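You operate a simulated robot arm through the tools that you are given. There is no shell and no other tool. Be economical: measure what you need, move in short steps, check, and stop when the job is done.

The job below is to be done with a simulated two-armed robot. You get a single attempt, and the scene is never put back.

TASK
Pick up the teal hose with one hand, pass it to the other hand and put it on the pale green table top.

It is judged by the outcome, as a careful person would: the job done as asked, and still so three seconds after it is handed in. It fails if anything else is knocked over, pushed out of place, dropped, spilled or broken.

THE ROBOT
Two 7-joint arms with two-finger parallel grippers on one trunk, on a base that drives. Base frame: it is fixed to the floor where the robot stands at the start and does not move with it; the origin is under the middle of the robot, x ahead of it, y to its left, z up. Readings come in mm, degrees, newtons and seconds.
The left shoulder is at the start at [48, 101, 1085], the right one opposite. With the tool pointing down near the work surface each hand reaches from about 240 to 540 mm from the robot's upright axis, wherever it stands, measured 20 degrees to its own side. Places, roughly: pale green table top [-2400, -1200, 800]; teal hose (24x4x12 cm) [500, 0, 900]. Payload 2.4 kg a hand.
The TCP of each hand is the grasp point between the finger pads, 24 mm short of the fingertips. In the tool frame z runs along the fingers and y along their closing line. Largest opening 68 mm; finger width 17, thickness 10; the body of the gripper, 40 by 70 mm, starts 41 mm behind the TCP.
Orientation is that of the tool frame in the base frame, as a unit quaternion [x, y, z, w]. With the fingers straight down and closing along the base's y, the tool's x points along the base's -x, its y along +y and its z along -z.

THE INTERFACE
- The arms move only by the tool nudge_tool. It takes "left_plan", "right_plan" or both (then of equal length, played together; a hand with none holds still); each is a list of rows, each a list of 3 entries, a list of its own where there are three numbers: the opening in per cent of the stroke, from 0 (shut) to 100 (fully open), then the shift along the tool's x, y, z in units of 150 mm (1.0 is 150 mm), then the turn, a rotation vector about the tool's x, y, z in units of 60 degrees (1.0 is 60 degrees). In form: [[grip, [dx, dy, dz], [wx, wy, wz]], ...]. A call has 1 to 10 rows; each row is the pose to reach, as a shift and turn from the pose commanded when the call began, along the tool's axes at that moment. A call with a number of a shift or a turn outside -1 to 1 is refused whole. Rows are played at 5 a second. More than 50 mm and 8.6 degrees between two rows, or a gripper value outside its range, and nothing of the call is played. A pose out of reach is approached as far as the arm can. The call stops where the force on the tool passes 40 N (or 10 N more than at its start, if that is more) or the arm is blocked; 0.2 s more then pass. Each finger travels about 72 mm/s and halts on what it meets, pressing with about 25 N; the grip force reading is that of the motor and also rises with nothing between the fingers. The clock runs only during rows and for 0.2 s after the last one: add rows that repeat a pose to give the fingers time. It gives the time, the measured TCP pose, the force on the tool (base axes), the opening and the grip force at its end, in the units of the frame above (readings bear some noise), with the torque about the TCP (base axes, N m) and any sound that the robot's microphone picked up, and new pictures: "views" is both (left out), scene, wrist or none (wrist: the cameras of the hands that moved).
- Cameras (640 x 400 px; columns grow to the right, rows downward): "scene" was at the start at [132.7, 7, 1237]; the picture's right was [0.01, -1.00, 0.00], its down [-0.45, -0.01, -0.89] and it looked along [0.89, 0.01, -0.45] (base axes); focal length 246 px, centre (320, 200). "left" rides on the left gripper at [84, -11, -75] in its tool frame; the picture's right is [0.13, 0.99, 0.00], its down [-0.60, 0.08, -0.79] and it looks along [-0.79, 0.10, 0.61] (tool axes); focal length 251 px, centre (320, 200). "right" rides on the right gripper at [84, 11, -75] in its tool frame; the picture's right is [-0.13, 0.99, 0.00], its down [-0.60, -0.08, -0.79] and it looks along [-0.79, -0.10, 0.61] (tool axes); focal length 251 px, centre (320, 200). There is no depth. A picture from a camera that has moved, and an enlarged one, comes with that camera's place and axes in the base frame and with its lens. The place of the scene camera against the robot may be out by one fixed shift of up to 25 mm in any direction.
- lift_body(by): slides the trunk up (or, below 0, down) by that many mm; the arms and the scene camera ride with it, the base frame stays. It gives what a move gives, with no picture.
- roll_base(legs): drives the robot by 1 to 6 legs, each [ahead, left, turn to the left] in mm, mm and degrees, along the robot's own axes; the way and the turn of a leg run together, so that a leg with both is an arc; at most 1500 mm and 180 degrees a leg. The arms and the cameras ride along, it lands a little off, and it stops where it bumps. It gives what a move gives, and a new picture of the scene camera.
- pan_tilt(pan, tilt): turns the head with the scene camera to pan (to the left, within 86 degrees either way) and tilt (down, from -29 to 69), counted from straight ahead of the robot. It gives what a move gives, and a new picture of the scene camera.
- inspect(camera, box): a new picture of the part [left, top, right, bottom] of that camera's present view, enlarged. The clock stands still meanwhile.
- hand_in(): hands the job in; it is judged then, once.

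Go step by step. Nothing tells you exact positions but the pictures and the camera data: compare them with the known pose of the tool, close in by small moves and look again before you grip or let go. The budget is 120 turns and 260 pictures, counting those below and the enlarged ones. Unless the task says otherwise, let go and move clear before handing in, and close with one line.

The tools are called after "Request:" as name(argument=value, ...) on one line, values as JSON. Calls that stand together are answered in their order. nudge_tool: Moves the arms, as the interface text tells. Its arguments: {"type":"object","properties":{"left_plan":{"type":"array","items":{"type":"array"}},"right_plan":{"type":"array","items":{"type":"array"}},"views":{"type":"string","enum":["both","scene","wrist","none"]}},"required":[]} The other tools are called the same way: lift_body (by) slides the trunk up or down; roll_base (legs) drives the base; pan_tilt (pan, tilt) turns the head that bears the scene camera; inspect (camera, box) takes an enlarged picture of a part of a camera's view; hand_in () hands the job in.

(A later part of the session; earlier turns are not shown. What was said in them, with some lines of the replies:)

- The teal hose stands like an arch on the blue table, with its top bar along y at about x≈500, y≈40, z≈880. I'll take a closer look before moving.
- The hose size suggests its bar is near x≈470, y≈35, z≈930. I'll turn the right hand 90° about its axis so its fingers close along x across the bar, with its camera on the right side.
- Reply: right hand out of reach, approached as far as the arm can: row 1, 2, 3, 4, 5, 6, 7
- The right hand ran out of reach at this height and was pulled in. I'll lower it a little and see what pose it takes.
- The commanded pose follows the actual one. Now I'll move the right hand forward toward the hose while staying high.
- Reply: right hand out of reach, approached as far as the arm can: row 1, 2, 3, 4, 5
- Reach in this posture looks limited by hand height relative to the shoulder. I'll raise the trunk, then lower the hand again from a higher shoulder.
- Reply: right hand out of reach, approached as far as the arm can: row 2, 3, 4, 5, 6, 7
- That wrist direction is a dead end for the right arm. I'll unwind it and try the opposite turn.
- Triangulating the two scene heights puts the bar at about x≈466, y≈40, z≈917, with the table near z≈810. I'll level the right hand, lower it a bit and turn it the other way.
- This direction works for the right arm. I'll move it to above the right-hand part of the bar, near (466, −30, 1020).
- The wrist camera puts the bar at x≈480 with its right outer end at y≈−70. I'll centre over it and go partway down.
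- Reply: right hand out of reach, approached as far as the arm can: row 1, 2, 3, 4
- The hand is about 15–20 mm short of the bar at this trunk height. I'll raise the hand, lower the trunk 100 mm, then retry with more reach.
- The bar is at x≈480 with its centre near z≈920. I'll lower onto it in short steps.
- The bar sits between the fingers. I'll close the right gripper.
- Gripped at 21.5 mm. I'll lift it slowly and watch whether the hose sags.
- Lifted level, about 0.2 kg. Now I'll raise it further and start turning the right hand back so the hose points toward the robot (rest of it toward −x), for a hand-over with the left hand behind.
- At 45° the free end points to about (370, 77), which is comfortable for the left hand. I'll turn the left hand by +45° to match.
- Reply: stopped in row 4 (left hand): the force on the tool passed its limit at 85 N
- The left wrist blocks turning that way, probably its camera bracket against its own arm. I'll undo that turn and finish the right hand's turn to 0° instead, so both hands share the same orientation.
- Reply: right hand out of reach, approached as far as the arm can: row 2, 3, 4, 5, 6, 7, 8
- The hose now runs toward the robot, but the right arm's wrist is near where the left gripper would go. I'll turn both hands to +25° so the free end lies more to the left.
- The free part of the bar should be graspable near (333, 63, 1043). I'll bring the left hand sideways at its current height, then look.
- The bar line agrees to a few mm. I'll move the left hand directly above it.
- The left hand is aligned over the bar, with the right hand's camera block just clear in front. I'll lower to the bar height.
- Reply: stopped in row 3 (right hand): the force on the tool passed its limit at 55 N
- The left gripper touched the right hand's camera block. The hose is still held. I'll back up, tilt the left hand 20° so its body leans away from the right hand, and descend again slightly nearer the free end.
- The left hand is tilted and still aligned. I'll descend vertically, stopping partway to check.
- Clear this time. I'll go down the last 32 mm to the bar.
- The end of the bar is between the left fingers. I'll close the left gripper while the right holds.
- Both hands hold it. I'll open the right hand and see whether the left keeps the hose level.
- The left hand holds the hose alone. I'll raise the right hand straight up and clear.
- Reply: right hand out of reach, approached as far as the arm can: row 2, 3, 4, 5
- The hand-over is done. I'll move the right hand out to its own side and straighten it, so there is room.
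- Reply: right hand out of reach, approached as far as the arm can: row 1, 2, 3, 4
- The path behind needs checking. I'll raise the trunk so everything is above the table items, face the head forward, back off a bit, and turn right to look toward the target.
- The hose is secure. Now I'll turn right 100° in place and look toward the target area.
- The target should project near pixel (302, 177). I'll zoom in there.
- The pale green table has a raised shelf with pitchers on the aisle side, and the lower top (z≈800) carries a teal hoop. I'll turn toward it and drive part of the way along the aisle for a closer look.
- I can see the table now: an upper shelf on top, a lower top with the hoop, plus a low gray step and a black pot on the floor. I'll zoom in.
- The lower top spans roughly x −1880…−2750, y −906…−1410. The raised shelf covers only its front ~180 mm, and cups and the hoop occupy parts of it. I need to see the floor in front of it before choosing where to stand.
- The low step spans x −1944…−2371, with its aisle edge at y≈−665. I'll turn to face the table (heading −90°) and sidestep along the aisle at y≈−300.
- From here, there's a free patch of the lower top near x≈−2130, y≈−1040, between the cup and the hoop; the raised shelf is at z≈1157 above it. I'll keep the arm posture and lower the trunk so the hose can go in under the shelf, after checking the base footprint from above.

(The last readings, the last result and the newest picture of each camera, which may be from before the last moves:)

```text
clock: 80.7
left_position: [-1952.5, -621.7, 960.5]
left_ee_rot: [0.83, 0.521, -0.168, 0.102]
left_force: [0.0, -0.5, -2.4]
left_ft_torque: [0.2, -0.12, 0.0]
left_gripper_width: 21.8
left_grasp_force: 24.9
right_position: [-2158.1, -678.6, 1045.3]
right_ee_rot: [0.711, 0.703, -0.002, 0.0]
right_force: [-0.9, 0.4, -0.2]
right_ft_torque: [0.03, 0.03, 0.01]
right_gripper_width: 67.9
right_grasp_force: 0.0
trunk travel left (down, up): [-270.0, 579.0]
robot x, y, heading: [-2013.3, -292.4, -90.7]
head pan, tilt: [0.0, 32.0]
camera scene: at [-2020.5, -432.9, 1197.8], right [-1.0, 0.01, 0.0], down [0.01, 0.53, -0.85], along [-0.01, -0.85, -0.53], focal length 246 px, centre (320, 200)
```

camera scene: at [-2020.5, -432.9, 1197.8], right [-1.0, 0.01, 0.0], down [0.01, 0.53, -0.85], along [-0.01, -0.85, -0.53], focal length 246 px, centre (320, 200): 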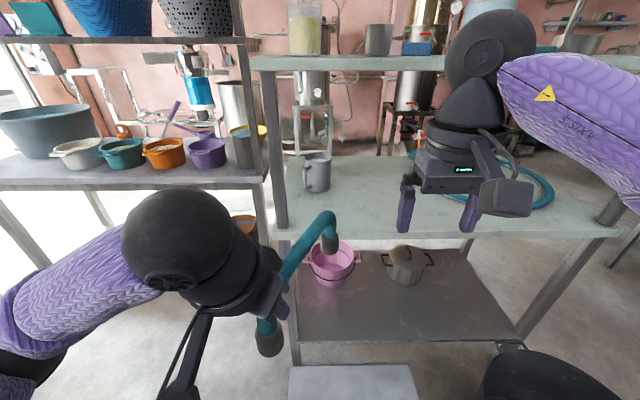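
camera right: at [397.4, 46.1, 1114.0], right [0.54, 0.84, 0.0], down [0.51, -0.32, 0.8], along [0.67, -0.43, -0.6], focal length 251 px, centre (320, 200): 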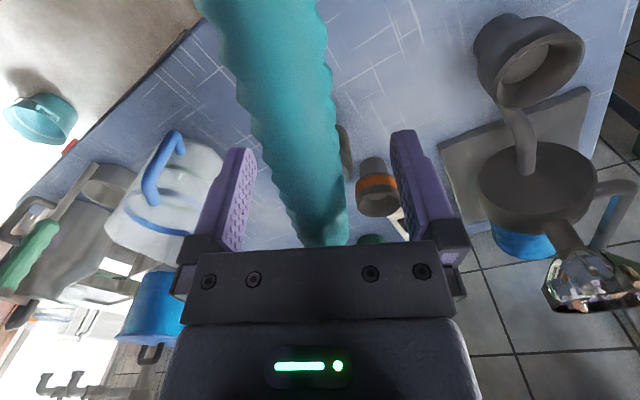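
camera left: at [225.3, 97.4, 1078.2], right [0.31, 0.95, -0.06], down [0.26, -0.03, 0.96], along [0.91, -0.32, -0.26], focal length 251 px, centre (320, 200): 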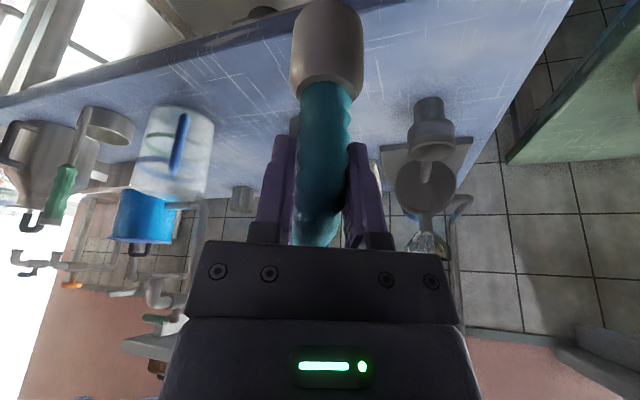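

Base front looks about 215 mm ahead of the axis and the step edge is at y≈−663, so I can stand at y≈−400. Table front is at y≈−925, z≈775. I'll sidestep 110 mm right and go 95 mm ahead, then extend the left arm over the top.

Request:
roll_base(legs=[[0, -110, 0], [95, 0, 0]])

```text
clock: 82.6
left_position: [-2063.2, -715.4, 959.9]
left_ee_rot: [0.83, 0.522, -0.168, 0.102]
left_force: [0.1, 0.1, -1.6]
left_ft_torque: [0.21, -0.08, -0.02]
left_gripper_width: 21.7
left_grasp_force: 24.7
right_position: [-2269.1, -772.6, 1044.7]
right_ee_rot: [0.712, 0.703, -0.003, 0.0]
right_force: [0.5, 0.1, 0.4]
right_ft_torque: [-0.03, 0.0, -0.02]
right_gripper_width: 68.0
right_grasp_force: 0.1
trunk travel left (down, up): [-270.0, 579.0]
robot x, y, heading: [-2121.6, -384.9, -90.8]
head pan, tilt: [0.0, 32.0]
camera scene: at [-2131.0, -527.3, 1197.9], right [-1.0, 0.01, 0.0], down [0.01, 0.53, -0.85], along [-0.01, -0.85, -0.53], focal length 246 px, centre (320, 200)
```

scene: 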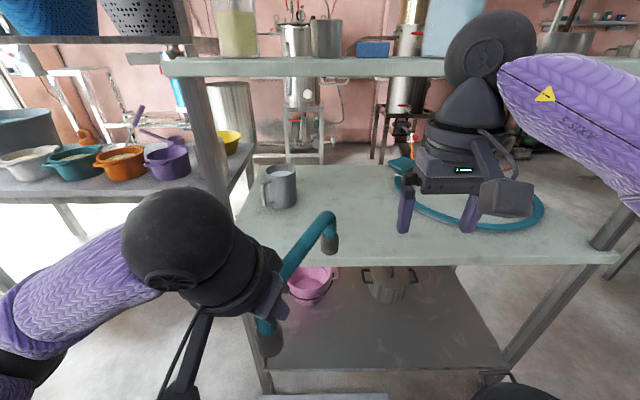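

The cup and hoop are well clear of the intended patch. I'll extend the left hand 125 mm toward the table at this height, checking reach.

Request:
nudge_tool(left_plan=[[0, [-0.173, 0.09, 0.072], [0, 0, 0]], [0, [-0.347, 0.181, 0.144], [0, 0, 0]], [0, [-0.52, 0.271, 0.215], [0, 0, 0]], [0, [-0.693, 0.362, 0.287], [0, 0, 0]], [0, [-0.693, 0.362, 0.287], [0, 0, 0]]], views="both")

```text
clock: 83.8
left_position: [-2062.9, -840.1, 960.7]
left_ee_rot: [0.83, 0.522, -0.167, 0.102]
left_force: [0.5, 0.0, -2.2]
left_ft_torque: [0.18, -0.08, -0.03]
left_gripper_width: 21.8
left_grasp_force: 24.9
right_position: [-2267.6, -772.0, 1045.1]
right_ee_rot: [0.711, 0.704, -0.003, -0.001]
right_force: [-0.7, 0.1, 0.5]
right_ft_torque: [0.02, 0.01, 0.03]
right_gripper_width: 68.1
right_grasp_force: 0.1
trunk travel left (down, up): [-270.0, 579.0]
robot x, y, heading: [-2119.7, -387.9, -90.8]
head pan, tilt: [0.0, 32.0]
camera scene: at [-2131.0, -527.2, 1197.9], right [-1.0, 0.01, 0.0], down [0.01, 0.53, -0.85], along [-0.01, -0.85, -0.53], focal length 246 px, centre (320, 200)
camera left: at [-2027.2, -739.3, 997.6], right [0.94, -0.32, -0.06], down [-0.03, -0.26, 0.96], along [-0.33, -0.91, -0.26], focal length 251 px, centre (320, 200)
```

scene: 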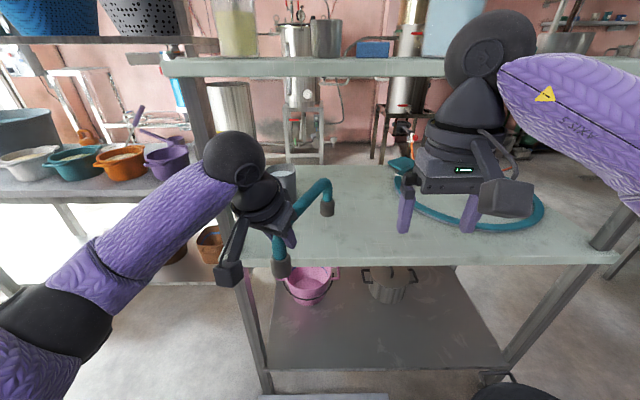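
left: 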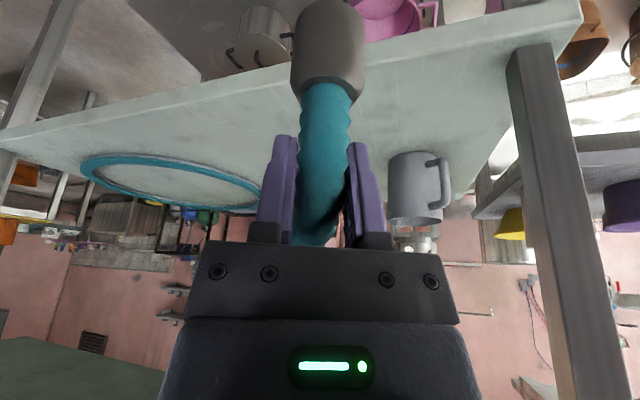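

Reach is fine and the posture is good. I'll lower the trunk 40 mm so the wrist passes under the raised shelf, then extend 145 mm more and 50 mm to the right, away from the left post.

Request:
lift_body(by=-40)

Request:
nudge_tool(left_plan=[[0, [-0.23, 0.03, 0.098], [0, 0, 0]], [0, [-0.46, 0.06, 0.195], [0, 0, 0]], [0, [-0.46, 0.06, 0.195], [0, 0, 0]]], views="both")

```text
clock: 84.6
left_position: [-2063.0, -839.6, 920.4]
left_ee_rot: [0.83, 0.522, -0.167, 0.102]
left_force: [-0.1, 0.1, -2.7]
left_ft_torque: [0.17, -0.09, 0.02]
left_gripper_width: 21.7
left_grasp_force: 25.0
right_position: [-2267.4, -772.9, 1004.6]
right_ee_rot: [0.711, 0.703, -0.003, -0.001]
right_force: [0.4, 0.3, -0.5]
right_ft_torque: [0.02, 0.0, -0.02]
right_gripper_width: 68.0
right_grasp_force: 0.0
trunk travel left (down, up): [-230.0, 619.0]
robot x, y, heading: [-2120.3, -392.4, -90.5]
head pan, tilt: [0.0, 32.0]
```

```text
clock: 85.4
left_position: [-2088.7, -912.2, 919.9]
left_ee_rot: [0.83, 0.522, -0.168, 0.103]
left_force: [1.0, -0.6, -1.9]
left_ft_torque: [0.2, -0.11, 0.0]
left_gripper_width: 21.6
left_grasp_force: 24.6
right_position: [-2267.9, -773.8, 1004.6]
right_ee_rot: [0.711, 0.703, -0.003, -0.001]
right_force: [0.5, -0.5, 0.7]
right_ft_torque: [-0.01, -0.02, -0.01]
right_gripper_width: 68.1
right_grasp_force: 0.0
trunk travel left (down, up): [-230.0, 619.0]
robot x, y, heading: [-2124.2, -390.5, -90.7]
head pan, tilt: [0.0, 32.0]
camera scene: at [-2131.2, -536.7, 1157.2], right [-1.0, 0.01, 0.0], down [0.01, 0.53, -0.85], along [-0.01, -0.85, -0.53], focal length 246 px, centre (320, 200)
camera left: at [-2052.2, -811.7, 957.8], right [0.94, -0.32, -0.06], down [-0.03, -0.26, 0.96], along [-0.33, -0.91, -0.26], focal length 251 px, centre (320, 200)
```

scene: 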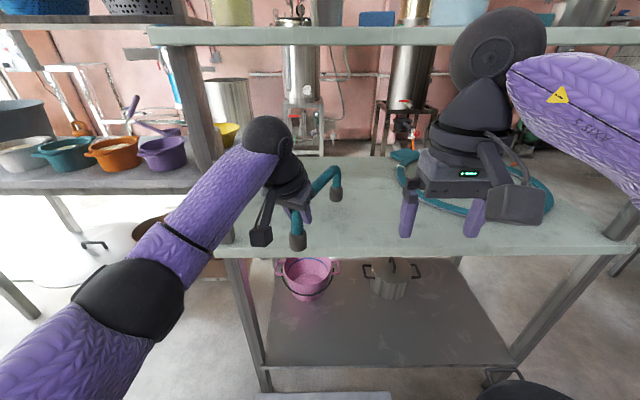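
left: 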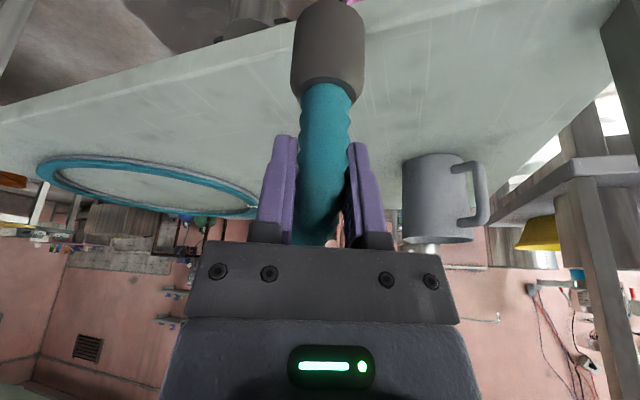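

Still good. I'll do the second half of the move.

Request:
nudge_tool(left_plan=[[0, [-0.23, 0.03, 0.098], [0, 0, 0]], [0, [-0.47, 0.06, 0.2], [0, 0, 0]], [0, [-0.47, 0.06, 0.2], [0, 0, 0]]], views="both")

Request:
inspect(camera="scene", box=[200, 90, 420, 270])

```text
clock: 86.2
left_position: [-2099.0, -953.9, 913.8]
left_ee_rot: [0.83, 0.522, -0.168, 0.103]
left_force: [1.0, 0.3, -2.4]
left_ft_torque: [0.2, -0.05, -0.02]
left_gripper_width: 21.7
left_grasp_force: 24.7
left hand out of reach, approached as far as the arm can: row 2, 3
right_position: [-2268.2, -773.1, 1004.1]
right_ee_rot: [0.71, 0.704, -0.003, -0.001]
right_force: [0.3, 0.6, 0.5]
right_ft_torque: [0.01, -0.05, -0.02]
right_gripper_width: 67.8
right_grasp_force: 0.0
trunk travel left (down, up): [-230.0, 619.0]
robot x, y, heading: [-2120.2, -388.9, -90.8]
head pan, tilt: [0.0, 32.0]
camera scene: at [-2131.0, -536.6, 1157.2], right [-1.0, 0.01, 0.0], down [0.01, 0.53, -0.85], along [-0.01, -0.85, -0.53], focal length 246 px, centre (320, 200)
camera left: at [-2064.2, -852.2, 952.0], right [0.94, -0.32, -0.06], down [-0.03, -0.26, 0.96], along [-0.33, -0.91, -0.26], focal length 251 px, centre (320, 200)
```

scene: 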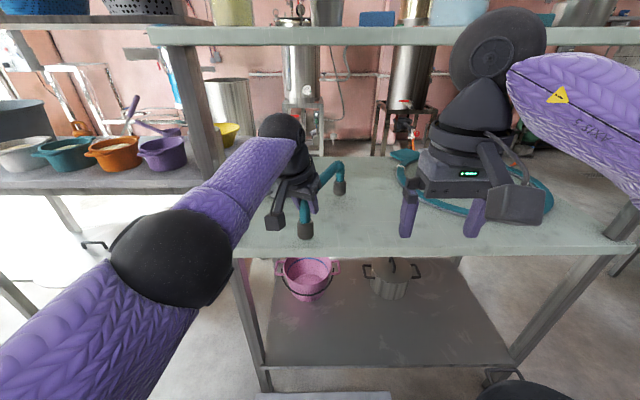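
left: 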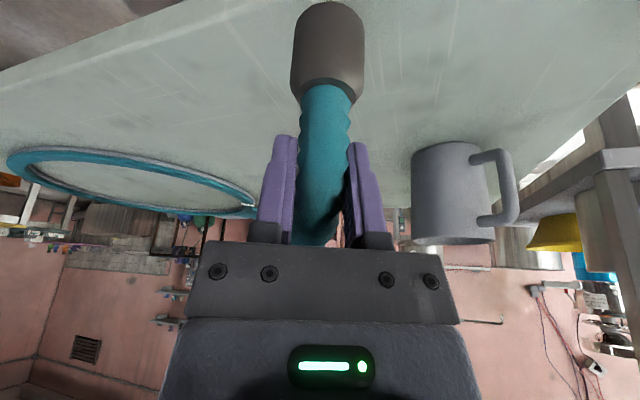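

```text
2.22 times, centred on (310, 180) of scene
camera zoom: at [-2131.0, -536.6, 1157.2], right [-1.0, 0.01, 0.0], down [0.01, 0.53, -0.85], along [-0.01, -0.85, -0.53], focal length 548 px, centre (342, 244)
```

zoom: 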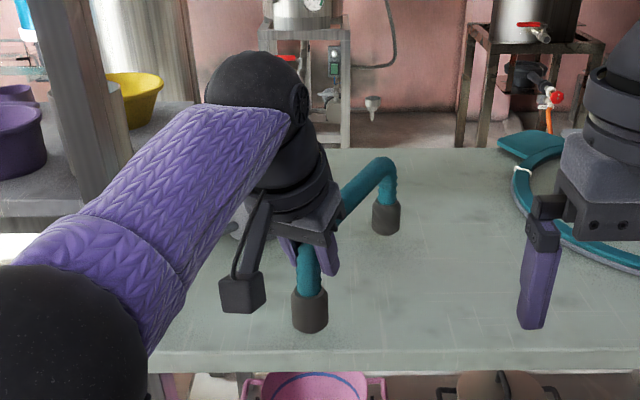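

Reach ends at y≈−954; the near foot would be right at the table edge, so I need about 45 mm more depth. I'll look down to check the gap between base and step.

Request:
pan_tilt(pan=0, tilt=69)

```text
clock: 87.3
left_position: [-2099.7, -951.9, 912.7]
left_ee_rot: [0.83, 0.522, -0.167, 0.102]
left_force: [0.2, -0.7, -1.8]
left_ft_torque: [0.22, -0.07, -0.01]
left_gripper_width: 21.6
left_grasp_force: 25.3
right_position: [-2267.8, -773.1, 1005.3]
right_ee_rot: [0.711, 0.703, -0.002, 0.0]
right_force: [0.7, -0.2, 0.4]
right_ft_torque: [0.01, 0.01, -0.01]
right_gripper_width: 67.9
right_grasp_force: 0.2
trunk travel left (down, up): [-230.0, 619.0]
robot x, y, heading: [-2119.7, -387.4, -90.6]
head pan, tilt: [0.0, 68.8]
camera scene: at [-2130.8, -503.0, 1109.0], right [-1.0, 0.01, 0.0], down [0.01, 0.93, -0.36], along [0.0, -0.36, -0.93], focal length 246 px, centre (320, 200)
```

scene: 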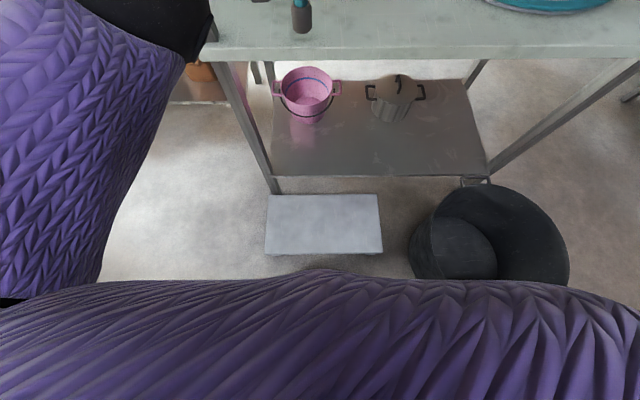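

The base front is at most ~215 mm ahead of the axis, leaving at least 60 mm to the step. I'll drive 40 mm ahead.

Request:
pan_tilt(pan=0, tilt=32)

Request:
roll_base(legs=[[42, 0, 0]])

Request:
inspect(camera="scene", box=[200, 90, 420, 270])

```text
clock: 88.3
left_position: [-2100.3, -952.9, 914.1]
left_ee_rot: [0.83, 0.522, -0.167, 0.102]
left_force: [0.7, -0.2, -2.3]
left_ft_torque: [0.24, -0.11, -0.01]
left_gripper_width: 22.0
left_grasp_force: 25.1
right_position: [-2268.2, -772.7, 1004.7]
right_ee_rot: [0.711, 0.703, -0.003, -0.001]
right_force: [0.2, -0.5, 0.0]
right_ft_torque: [0.0, 0.03, -0.01]
right_gripper_width: 68.0
right_grasp_force: 0.2
trunk travel left (down, up): [-230.0, 619.0]
robot x, y, heading: [-2121.8, -387.0, -90.8]
head pan, tilt: [0.0, 32.0]
camera scene: at [-2131.2, -536.6, 1157.2], right [-1.0, 0.01, 0.0], down [0.01, 0.53, -0.85], along [-0.01, -0.85, -0.53], focal length 246 px, centre (320, 200)
```

scene: 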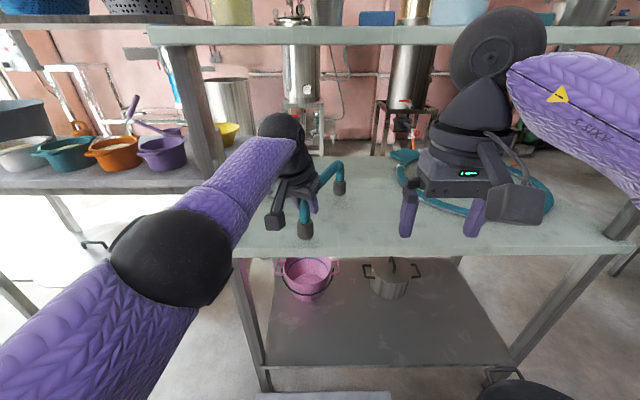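

```text
clock: 89.2
left_position: [-2099.9, -995.1, 914.4]
left_ee_rot: [0.83, 0.522, -0.168, 0.102]
left_force: [-0.4, 0.6, -1.9]
left_ft_torque: [0.2, -0.14, -0.02]
left_gripper_width: 21.4
left_grasp_force: 25.3
right_position: [-2269.9, -814.8, 1005.5]
right_ee_rot: [0.711, 0.703, -0.002, -0.001]
right_force: [0.0, 0.2, -0.2]
right_ft_torque: [-0.03, 0.0, 0.02]
right_gripper_width: 67.9
right_grasp_force: 0.0
trunk travel left (down, up): [-230.0, 619.0]
robot x, y, heading: [-2118.3, -431.4, -90.4]
head pan, tilt: [0.0, 32.0]
camera scene: at [-2131.7, -579.0, 1157.2], right [-1.0, 0.01, 0.0], down [0.01, 0.53, -0.85], along [-0.01, -0.85, -0.53], focal length 246 px, centre (320, 200)
```

scene: 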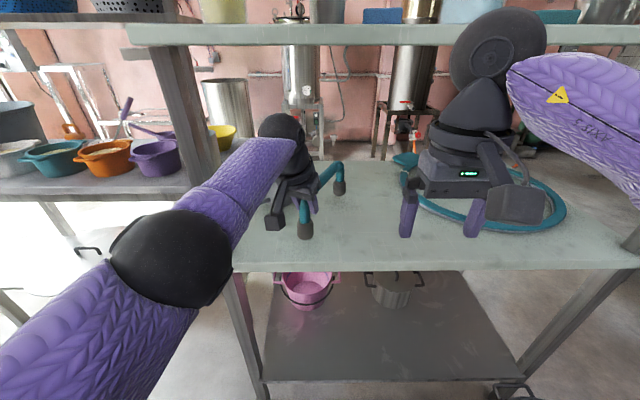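

```text
2.22 times, centred on (310, 180) of scene
camera zoom: at [-2131.7, -579.0, 1157.2], right [-1.0, 0.01, 0.0], down [0.01, 0.53, -0.85], along [-0.01, -0.85, -0.53], focal length 548 px, centre (342, 244)
```

zoom: 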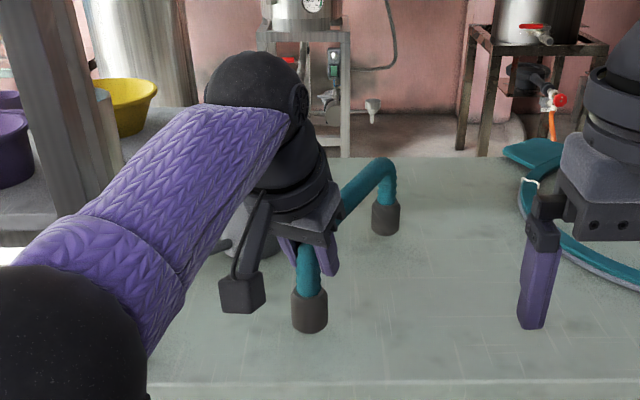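

The hose is now over the table with both feet well inside the edge. I'll lower in small trunk steps, watching the force.

Request:
lift_body(by=-18)

Request:
inspect(camera="scene", box=[240, 140, 400, 260])

```text
clock: 89.8
left_position: [-2099.9, -995.6, 896.6]
left_ee_rot: [0.83, 0.522, -0.168, 0.102]
left_force: [0.0, 0.2, -1.5]
left_ft_torque: [0.23, -0.09, 0.02]
left_gripper_width: 21.9
left_grasp_force: 24.5
right_position: [-2268.1, -815.2, 987.5]
right_ee_rot: [0.711, 0.703, -0.003, -0.001]
right_force: [-0.3, 0.2, 0.5]
right_ft_torque: [-0.01, 0.0, 0.0]
right_gripper_width: 67.9
right_grasp_force: 0.1
trunk travel left (down, up): [-212.0, 638.0]
robot x, y, heading: [-2123.6, -429.2, -90.6]
head pan, tilt: [0.0, 32.0]
```

```text
3.33 times, centred on (320, 200) of scene
camera zoom: at [-2131.8, -583.2, 1138.9], right [-1.0, 0.01, 0.0], down [0.01, 0.53, -0.85], along [-0.01, -0.85, -0.53], focal length 822 px, centre (320, 200)
```

zoom: 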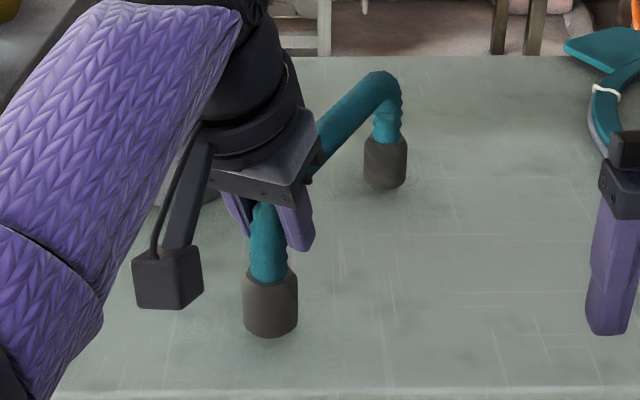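

The feet are nearly down. I'll continue in smaller steps.

Request:
lift_body(by=-6)

Request:
lift_body(by=-5)

Request:
inspect(camera="scene", box=[240, 140, 400, 260])

```text
clock: 90.4
left_position: [-2100.9, -995.2, 888.1]
left_ee_rot: [0.831, 0.521, -0.167, 0.102]
left_force: [0.1, 1.0, -1.7]
left_ft_torque: [0.21, -0.09, -0.02]
left_gripper_width: 21.7
left_grasp_force: 24.6
right_position: [-2269.3, -814.8, 981.1]
right_ee_rot: [0.711, 0.703, -0.003, 0.0]
right_force: [-0.6, 0.5, -0.7]
right_ft_torque: [0.0, -0.03, 0.01]
right_gripper_width: 67.9
right_grasp_force: 0.1
trunk travel left (down, up): [-206.0, 644.0]
robot x, y, heading: [-2125.3, -430.3, -91.0]
head pan, tilt: [0.0, 32.0]
```

```text
clock: 90.9
left_position: [-2102.0, -994.2, 883.9]
left_ee_rot: [0.83, 0.521, -0.167, 0.102]
left_force: [-0.5, -0.3, -2.5]
left_ft_torque: [0.23, -0.09, 0.01]
left_gripper_width: 21.8
left_grasp_force: 25.2
right_position: [-2269.3, -814.2, 975.3]
right_ee_rot: [0.711, 0.703, -0.003, 0.0]
right_force: [0.4, 0.0, 0.4]
right_ft_torque: [-0.01, -0.02, -0.01]
right_gripper_width: 67.9
right_grasp_force: 0.1
trunk travel left (down, up): [-201.0, 648.0]
robot x, y, heading: [-2123.3, -427.7, -90.6]
head pan, tilt: [0.0, 32.0]
```

```text
3.33 times, centred on (320, 200) of scene
camera zoom: at [-2131.8, -586.2, 1127.7], right [-1.0, 0.01, 0.0], down [0.01, 0.53, -0.85], along [-0.01, -0.85, -0.53], focal length 822 px, centre (320, 200)
```

zoom: 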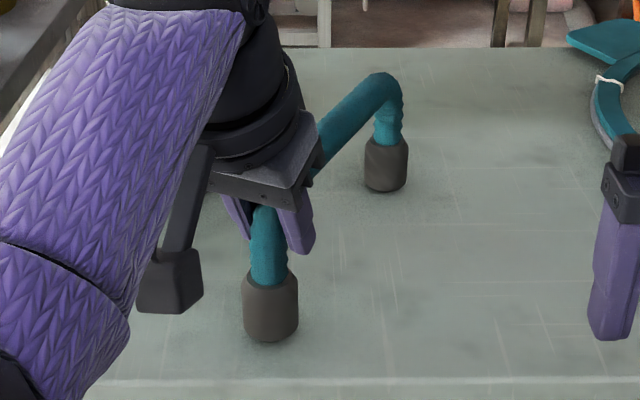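

Not yet touching. I'll continue in 4 mm steps.

Request:
lift_body(by=-4)

Request:
lift_body(by=-4)

Request:
inspect(camera="scene", box=[240, 140, 400, 260])

```text
clock: 91.5
left_position: [-2101.0, -995.5, 881.0]
left_ee_rot: [0.83, 0.521, -0.168, 0.104]
left_force: [-1.3, -1.1, 1.8]
left_ft_torque: [-0.57, 0.25, -0.02]
left_gripper_width: 21.8
left_grasp_force: 25.0
right_position: [-2268.2, -813.8, 971.4]
right_ee_rot: [0.71, 0.704, -0.003, -0.001]
right_force: [0.9, -0.9, 0.6]
right_ft_torque: [0.0, 0.02, -0.02]
right_gripper_width: 67.9
right_grasp_force: 0.0
trunk travel left (down, up): [-197.0, 652.0]
robot x, y, heading: [-2118.9, -430.3, -90.5]
head pan, tilt: [0.0, 32.0]
```

```text
clock: 92.0
left_position: [-2100.6, -993.3, 878.8]
left_ee_rot: [0.83, 0.521, -0.169, 0.103]
left_force: [1.6, 0.3, 16.1]
left_ft_torque: [0.43, -0.32, -0.02]
left_gripper_width: 22.2
left_grasp_force: 25.1
right_position: [-2268.6, -813.0, 967.1]
right_ee_rot: [0.711, 0.703, -0.004, -0.001]
right_force: [-0.6, -0.6, -0.6]
right_ft_torque: [-0.03, 0.0, -0.01]
right_gripper_width: 68.1
right_grasp_force: 0.1
trunk travel left (down, up): [-193.0, 656.0]
robot x, y, heading: [-2120.8, -430.3, -90.7]
head pan, tilt: [0.0, 32.0]
```

```text
3.33 times, centred on (320, 200) of scene
camera zoom: at [-2131.7, -587.0, 1120.0], right [-1.0, 0.01, 0.0], down [0.01, 0.53, -0.85], along [-0.01, -0.85, -0.53], focal length 822 px, centre (320, 200)
```

zoom: 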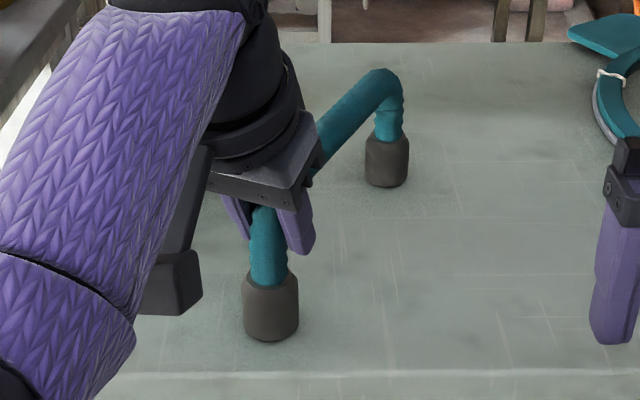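

Both feet are on the table (16 N upward). I'll relieve the pressure slightly and open the gripper.

Request:
lift_body(by=2)

Request:
nudge_tool(left_plan=[[20, [0, 0, 0], [0, 0, 0]], [35, [0, 0, 0], [0, 0, 0]], [60, [0, 0, 0], [0, 0, 0]], [100, [0, 0, 0], [0, 0, 0]], [100, [0, 0, 0], [0, 0, 0]], [100, [0, 0, 0], [0, 0, 0]]], views="both")

Request:
inspect(camera="scene", box=[240, 140, 400, 260])

```text
clock: 92.5
left_position: [-2100.0, -993.8, 878.6]
left_ee_rot: [0.83, 0.522, -0.168, 0.102]
left_force: [0.7, 1.2, 6.0]
left_ft_torque: [-0.44, 0.16, 0.0]
left_gripper_width: 21.7
left_grasp_force: 25.0
right_position: [-2268.5, -814.7, 969.8]
right_ee_rot: [0.711, 0.703, -0.003, 0.0]
right_force: [0.6, 1.1, 0.1]
right_ft_torque: [0.02, 0.02, -0.02]
right_gripper_width: 67.9
right_grasp_force: 0.1
trunk travel left (down, up): [-195.0, 654.0]
robot x, y, heading: [-2121.3, -432.1, -90.7]
head pan, tilt: [0.0, 32.0]
```

```text
clock: 93.9
left_position: [-2101.5, -995.3, 878.0]
left_ee_rot: [0.83, 0.522, -0.167, 0.103]
left_force: [0.4, 0.3, 0.2]
left_ft_torque: [-0.02, -0.01, 0.01]
left_gripper_width: 67.9
left_grasp_force: 0.1
right_position: [-2267.9, -815.7, 968.3]
right_ee_rot: [0.711, 0.703, -0.003, 0.0]
right_force: [-0.6, -0.5, 0.4]
right_ft_torque: [0.01, -0.01, 0.02]
right_gripper_width: 68.1
right_grasp_force: 0.0
trunk travel left (down, up): [-195.0, 654.0]
robot x, y, heading: [-2120.9, -427.2, -90.8]
head pan, tilt: [0.0, 32.0]
camera scene: at [-2131.8, -587.7, 1121.6], right [-1.0, 0.01, 0.0], down [0.01, 0.53, -0.85], along [-0.01, -0.85, -0.53], focal length 246 px, centre (320, 200)
camera left: at [-2064.9, -894.1, 917.0], right [0.94, -0.32, -0.06], down [-0.03, -0.26, 0.96], along [-0.33, -0.91, -0.26], focal length 251 px, centre (320, 200)
```

scene: 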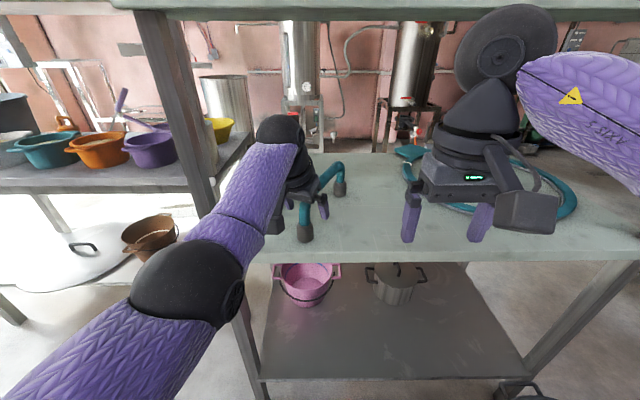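
left: 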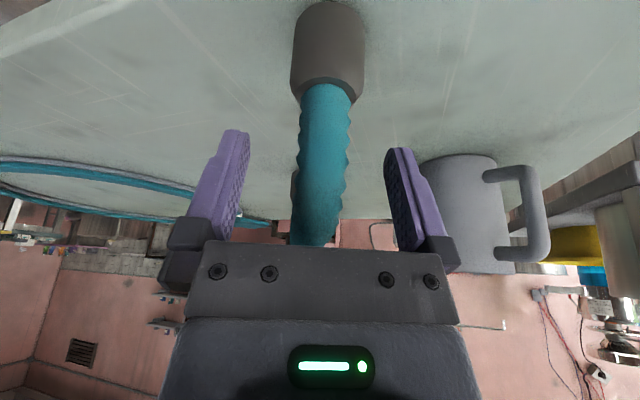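

```text
3.33 times, centred on (320, 200) of scene
camera zoom: at [-2131.8, -587.7, 1121.6], right [-1.0, 0.01, 0.0], down [0.01, 0.53, -0.85], along [-0.01, -0.85, -0.53], focal length 822 px, centre (320, 200)
```

zoom: 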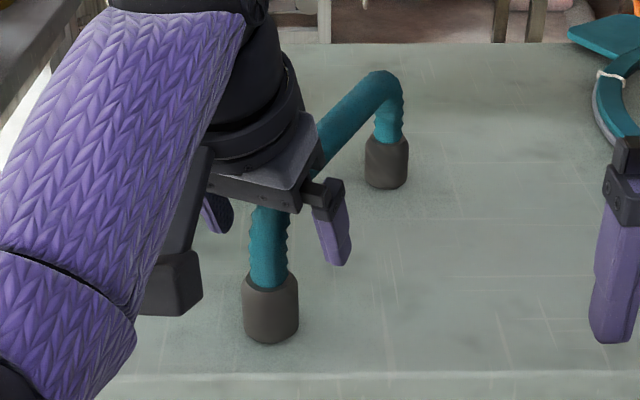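

The hose stands on its own. I'll withdraw the open fingers horizontally along the hose's length, away from it toward the robot.

Request:
nudge_tool(left_plan=[[100, [0.12, 0, -0.055], [0, 0, 0]], [100, [0.24, 0, -0.11], [0, 0, 0]], [100, [0.4, 0, -0.18], [0, 0, 0]], [100, [0.6, 0, -0.265], [0, 0, 0]], [100, [0.8, 0, -0.35], [0, 0, 0]], [100, [0.8, 0, -0.35], [0, 0, 0]]], views="both")

```text
clock: 95.3
left_position: [-2043.7, -875.2, 881.2]
left_ee_rot: [0.83, 0.522, -0.167, 0.103]
left_force: [0.2, -1.0, -0.6]
left_ft_torque: [0.01, 0.0, -0.05]
left_gripper_width: 68.0
left_grasp_force: 0.0
right_position: [-2269.3, -816.4, 970.6]
right_ee_rot: [0.711, 0.704, -0.003, -0.001]
right_force: [-0.3, 0.7, -0.1]
right_ft_torque: [-0.02, 0.02, 0.0]
right_gripper_width: 68.0
right_grasp_force: 0.1
trunk travel left (down, up): [-195.0, 654.0]
robot x, y, heading: [-2121.5, -429.8, -90.8]
head pan, tilt: [0.0, 32.0]
camera scene: at [-2131.7, -587.6, 1121.6], right [-1.0, 0.01, 0.0], down [0.01, 0.53, -0.85], along [-0.01, -0.85, -0.53], focal length 246 px, centre (320, 200)
camera left: at [-2007.1, -775.1, 919.2], right [0.94, -0.32, -0.06], down [-0.03, -0.26, 0.96], along [-0.33, -0.91, -0.26], focal length 251 px, centre (320, 200)
```

scene: 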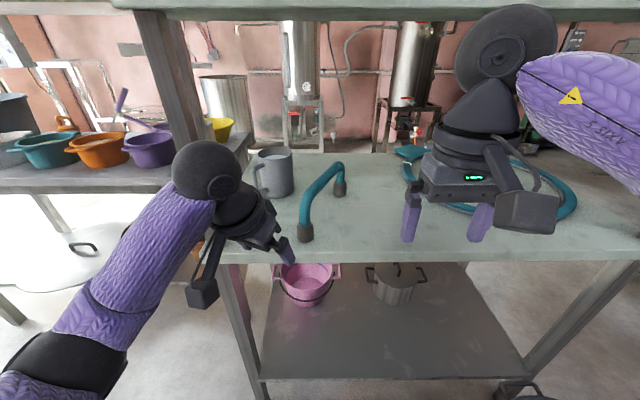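
left: 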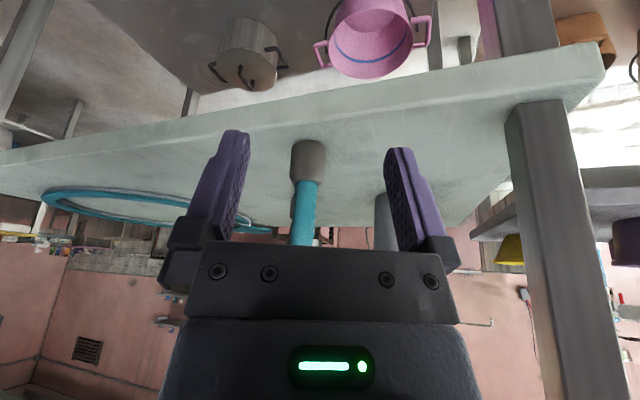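

The hose stands upright on the pale green top with both feet inside the edge. I'll back the robot away a little to be fully clear.

Request:
roll_base(legs=[[-120, 0, 0]])

Request:
inspect(camera="scene", box=[200, 100, 440, 280])

```text
clock: 96.5
left_position: [-2041.7, -755.6, 881.5]
left_ee_rot: [0.83, 0.521, -0.168, 0.103]
left_force: [-0.6, 0.9, 0.0]
left_ft_torque: [0.02, 0.03, 0.01]
left_gripper_width: 68.0
left_grasp_force: 0.1
right_position: [-2266.2, -694.5, 970.1]
right_ee_rot: [0.711, 0.704, -0.004, -0.001]
right_force: [0.0, 0.3, 0.0]
right_ft_torque: [0.03, 0.02, 0.0]
right_gripper_width: 67.7
right_grasp_force: 0.0
trunk travel left (down, up): [-195.0, 654.0]
robot x, y, heading: [-2122.2, -309.4, -90.7]
head pan, tilt: [0.0, 32.0]
camera scene: at [-2130.2, -467.4, 1121.6], right [-1.0, 0.01, 0.0], down [0.01, 0.53, -0.85], along [-0.01, -0.85, -0.53], focal length 246 px, centre (320, 200)
```

scene: 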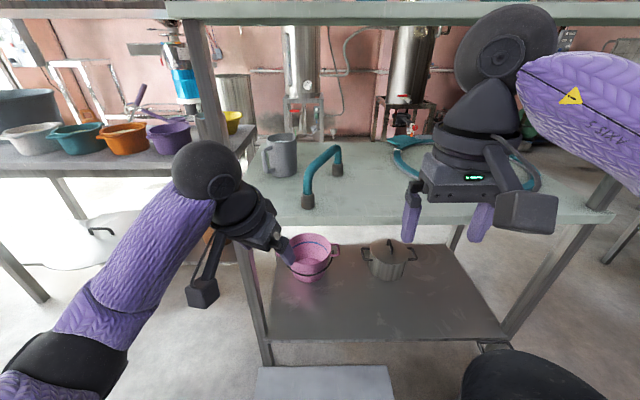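

```text
2.22 times, centred on (320, 190) of scene
camera zoom: at [-2130.2, -467.4, 1121.6], right [-1.0, 0.01, 0.0], down [0.01, 0.53, -0.85], along [-0.01, -0.85, -0.53], focal length 548 px, centre (320, 222)
```

zoom: 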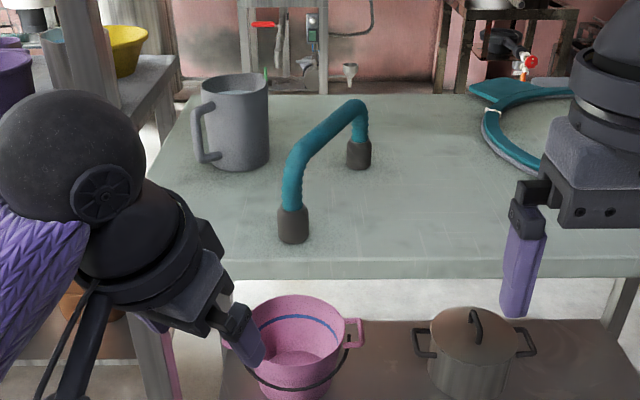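

The hose is standing stably on the pale green table top, nothing near it looks disturbed, and both hands are open and clear. I'm handing in.

Request:
hand_in()

```text
The job is handed in.
```

The right hand picked up the teal hose and passed it to the left hand in mid-air. The left hand set it upright on the pale green table top, and nothing nearby was disturbed as far as I could see.
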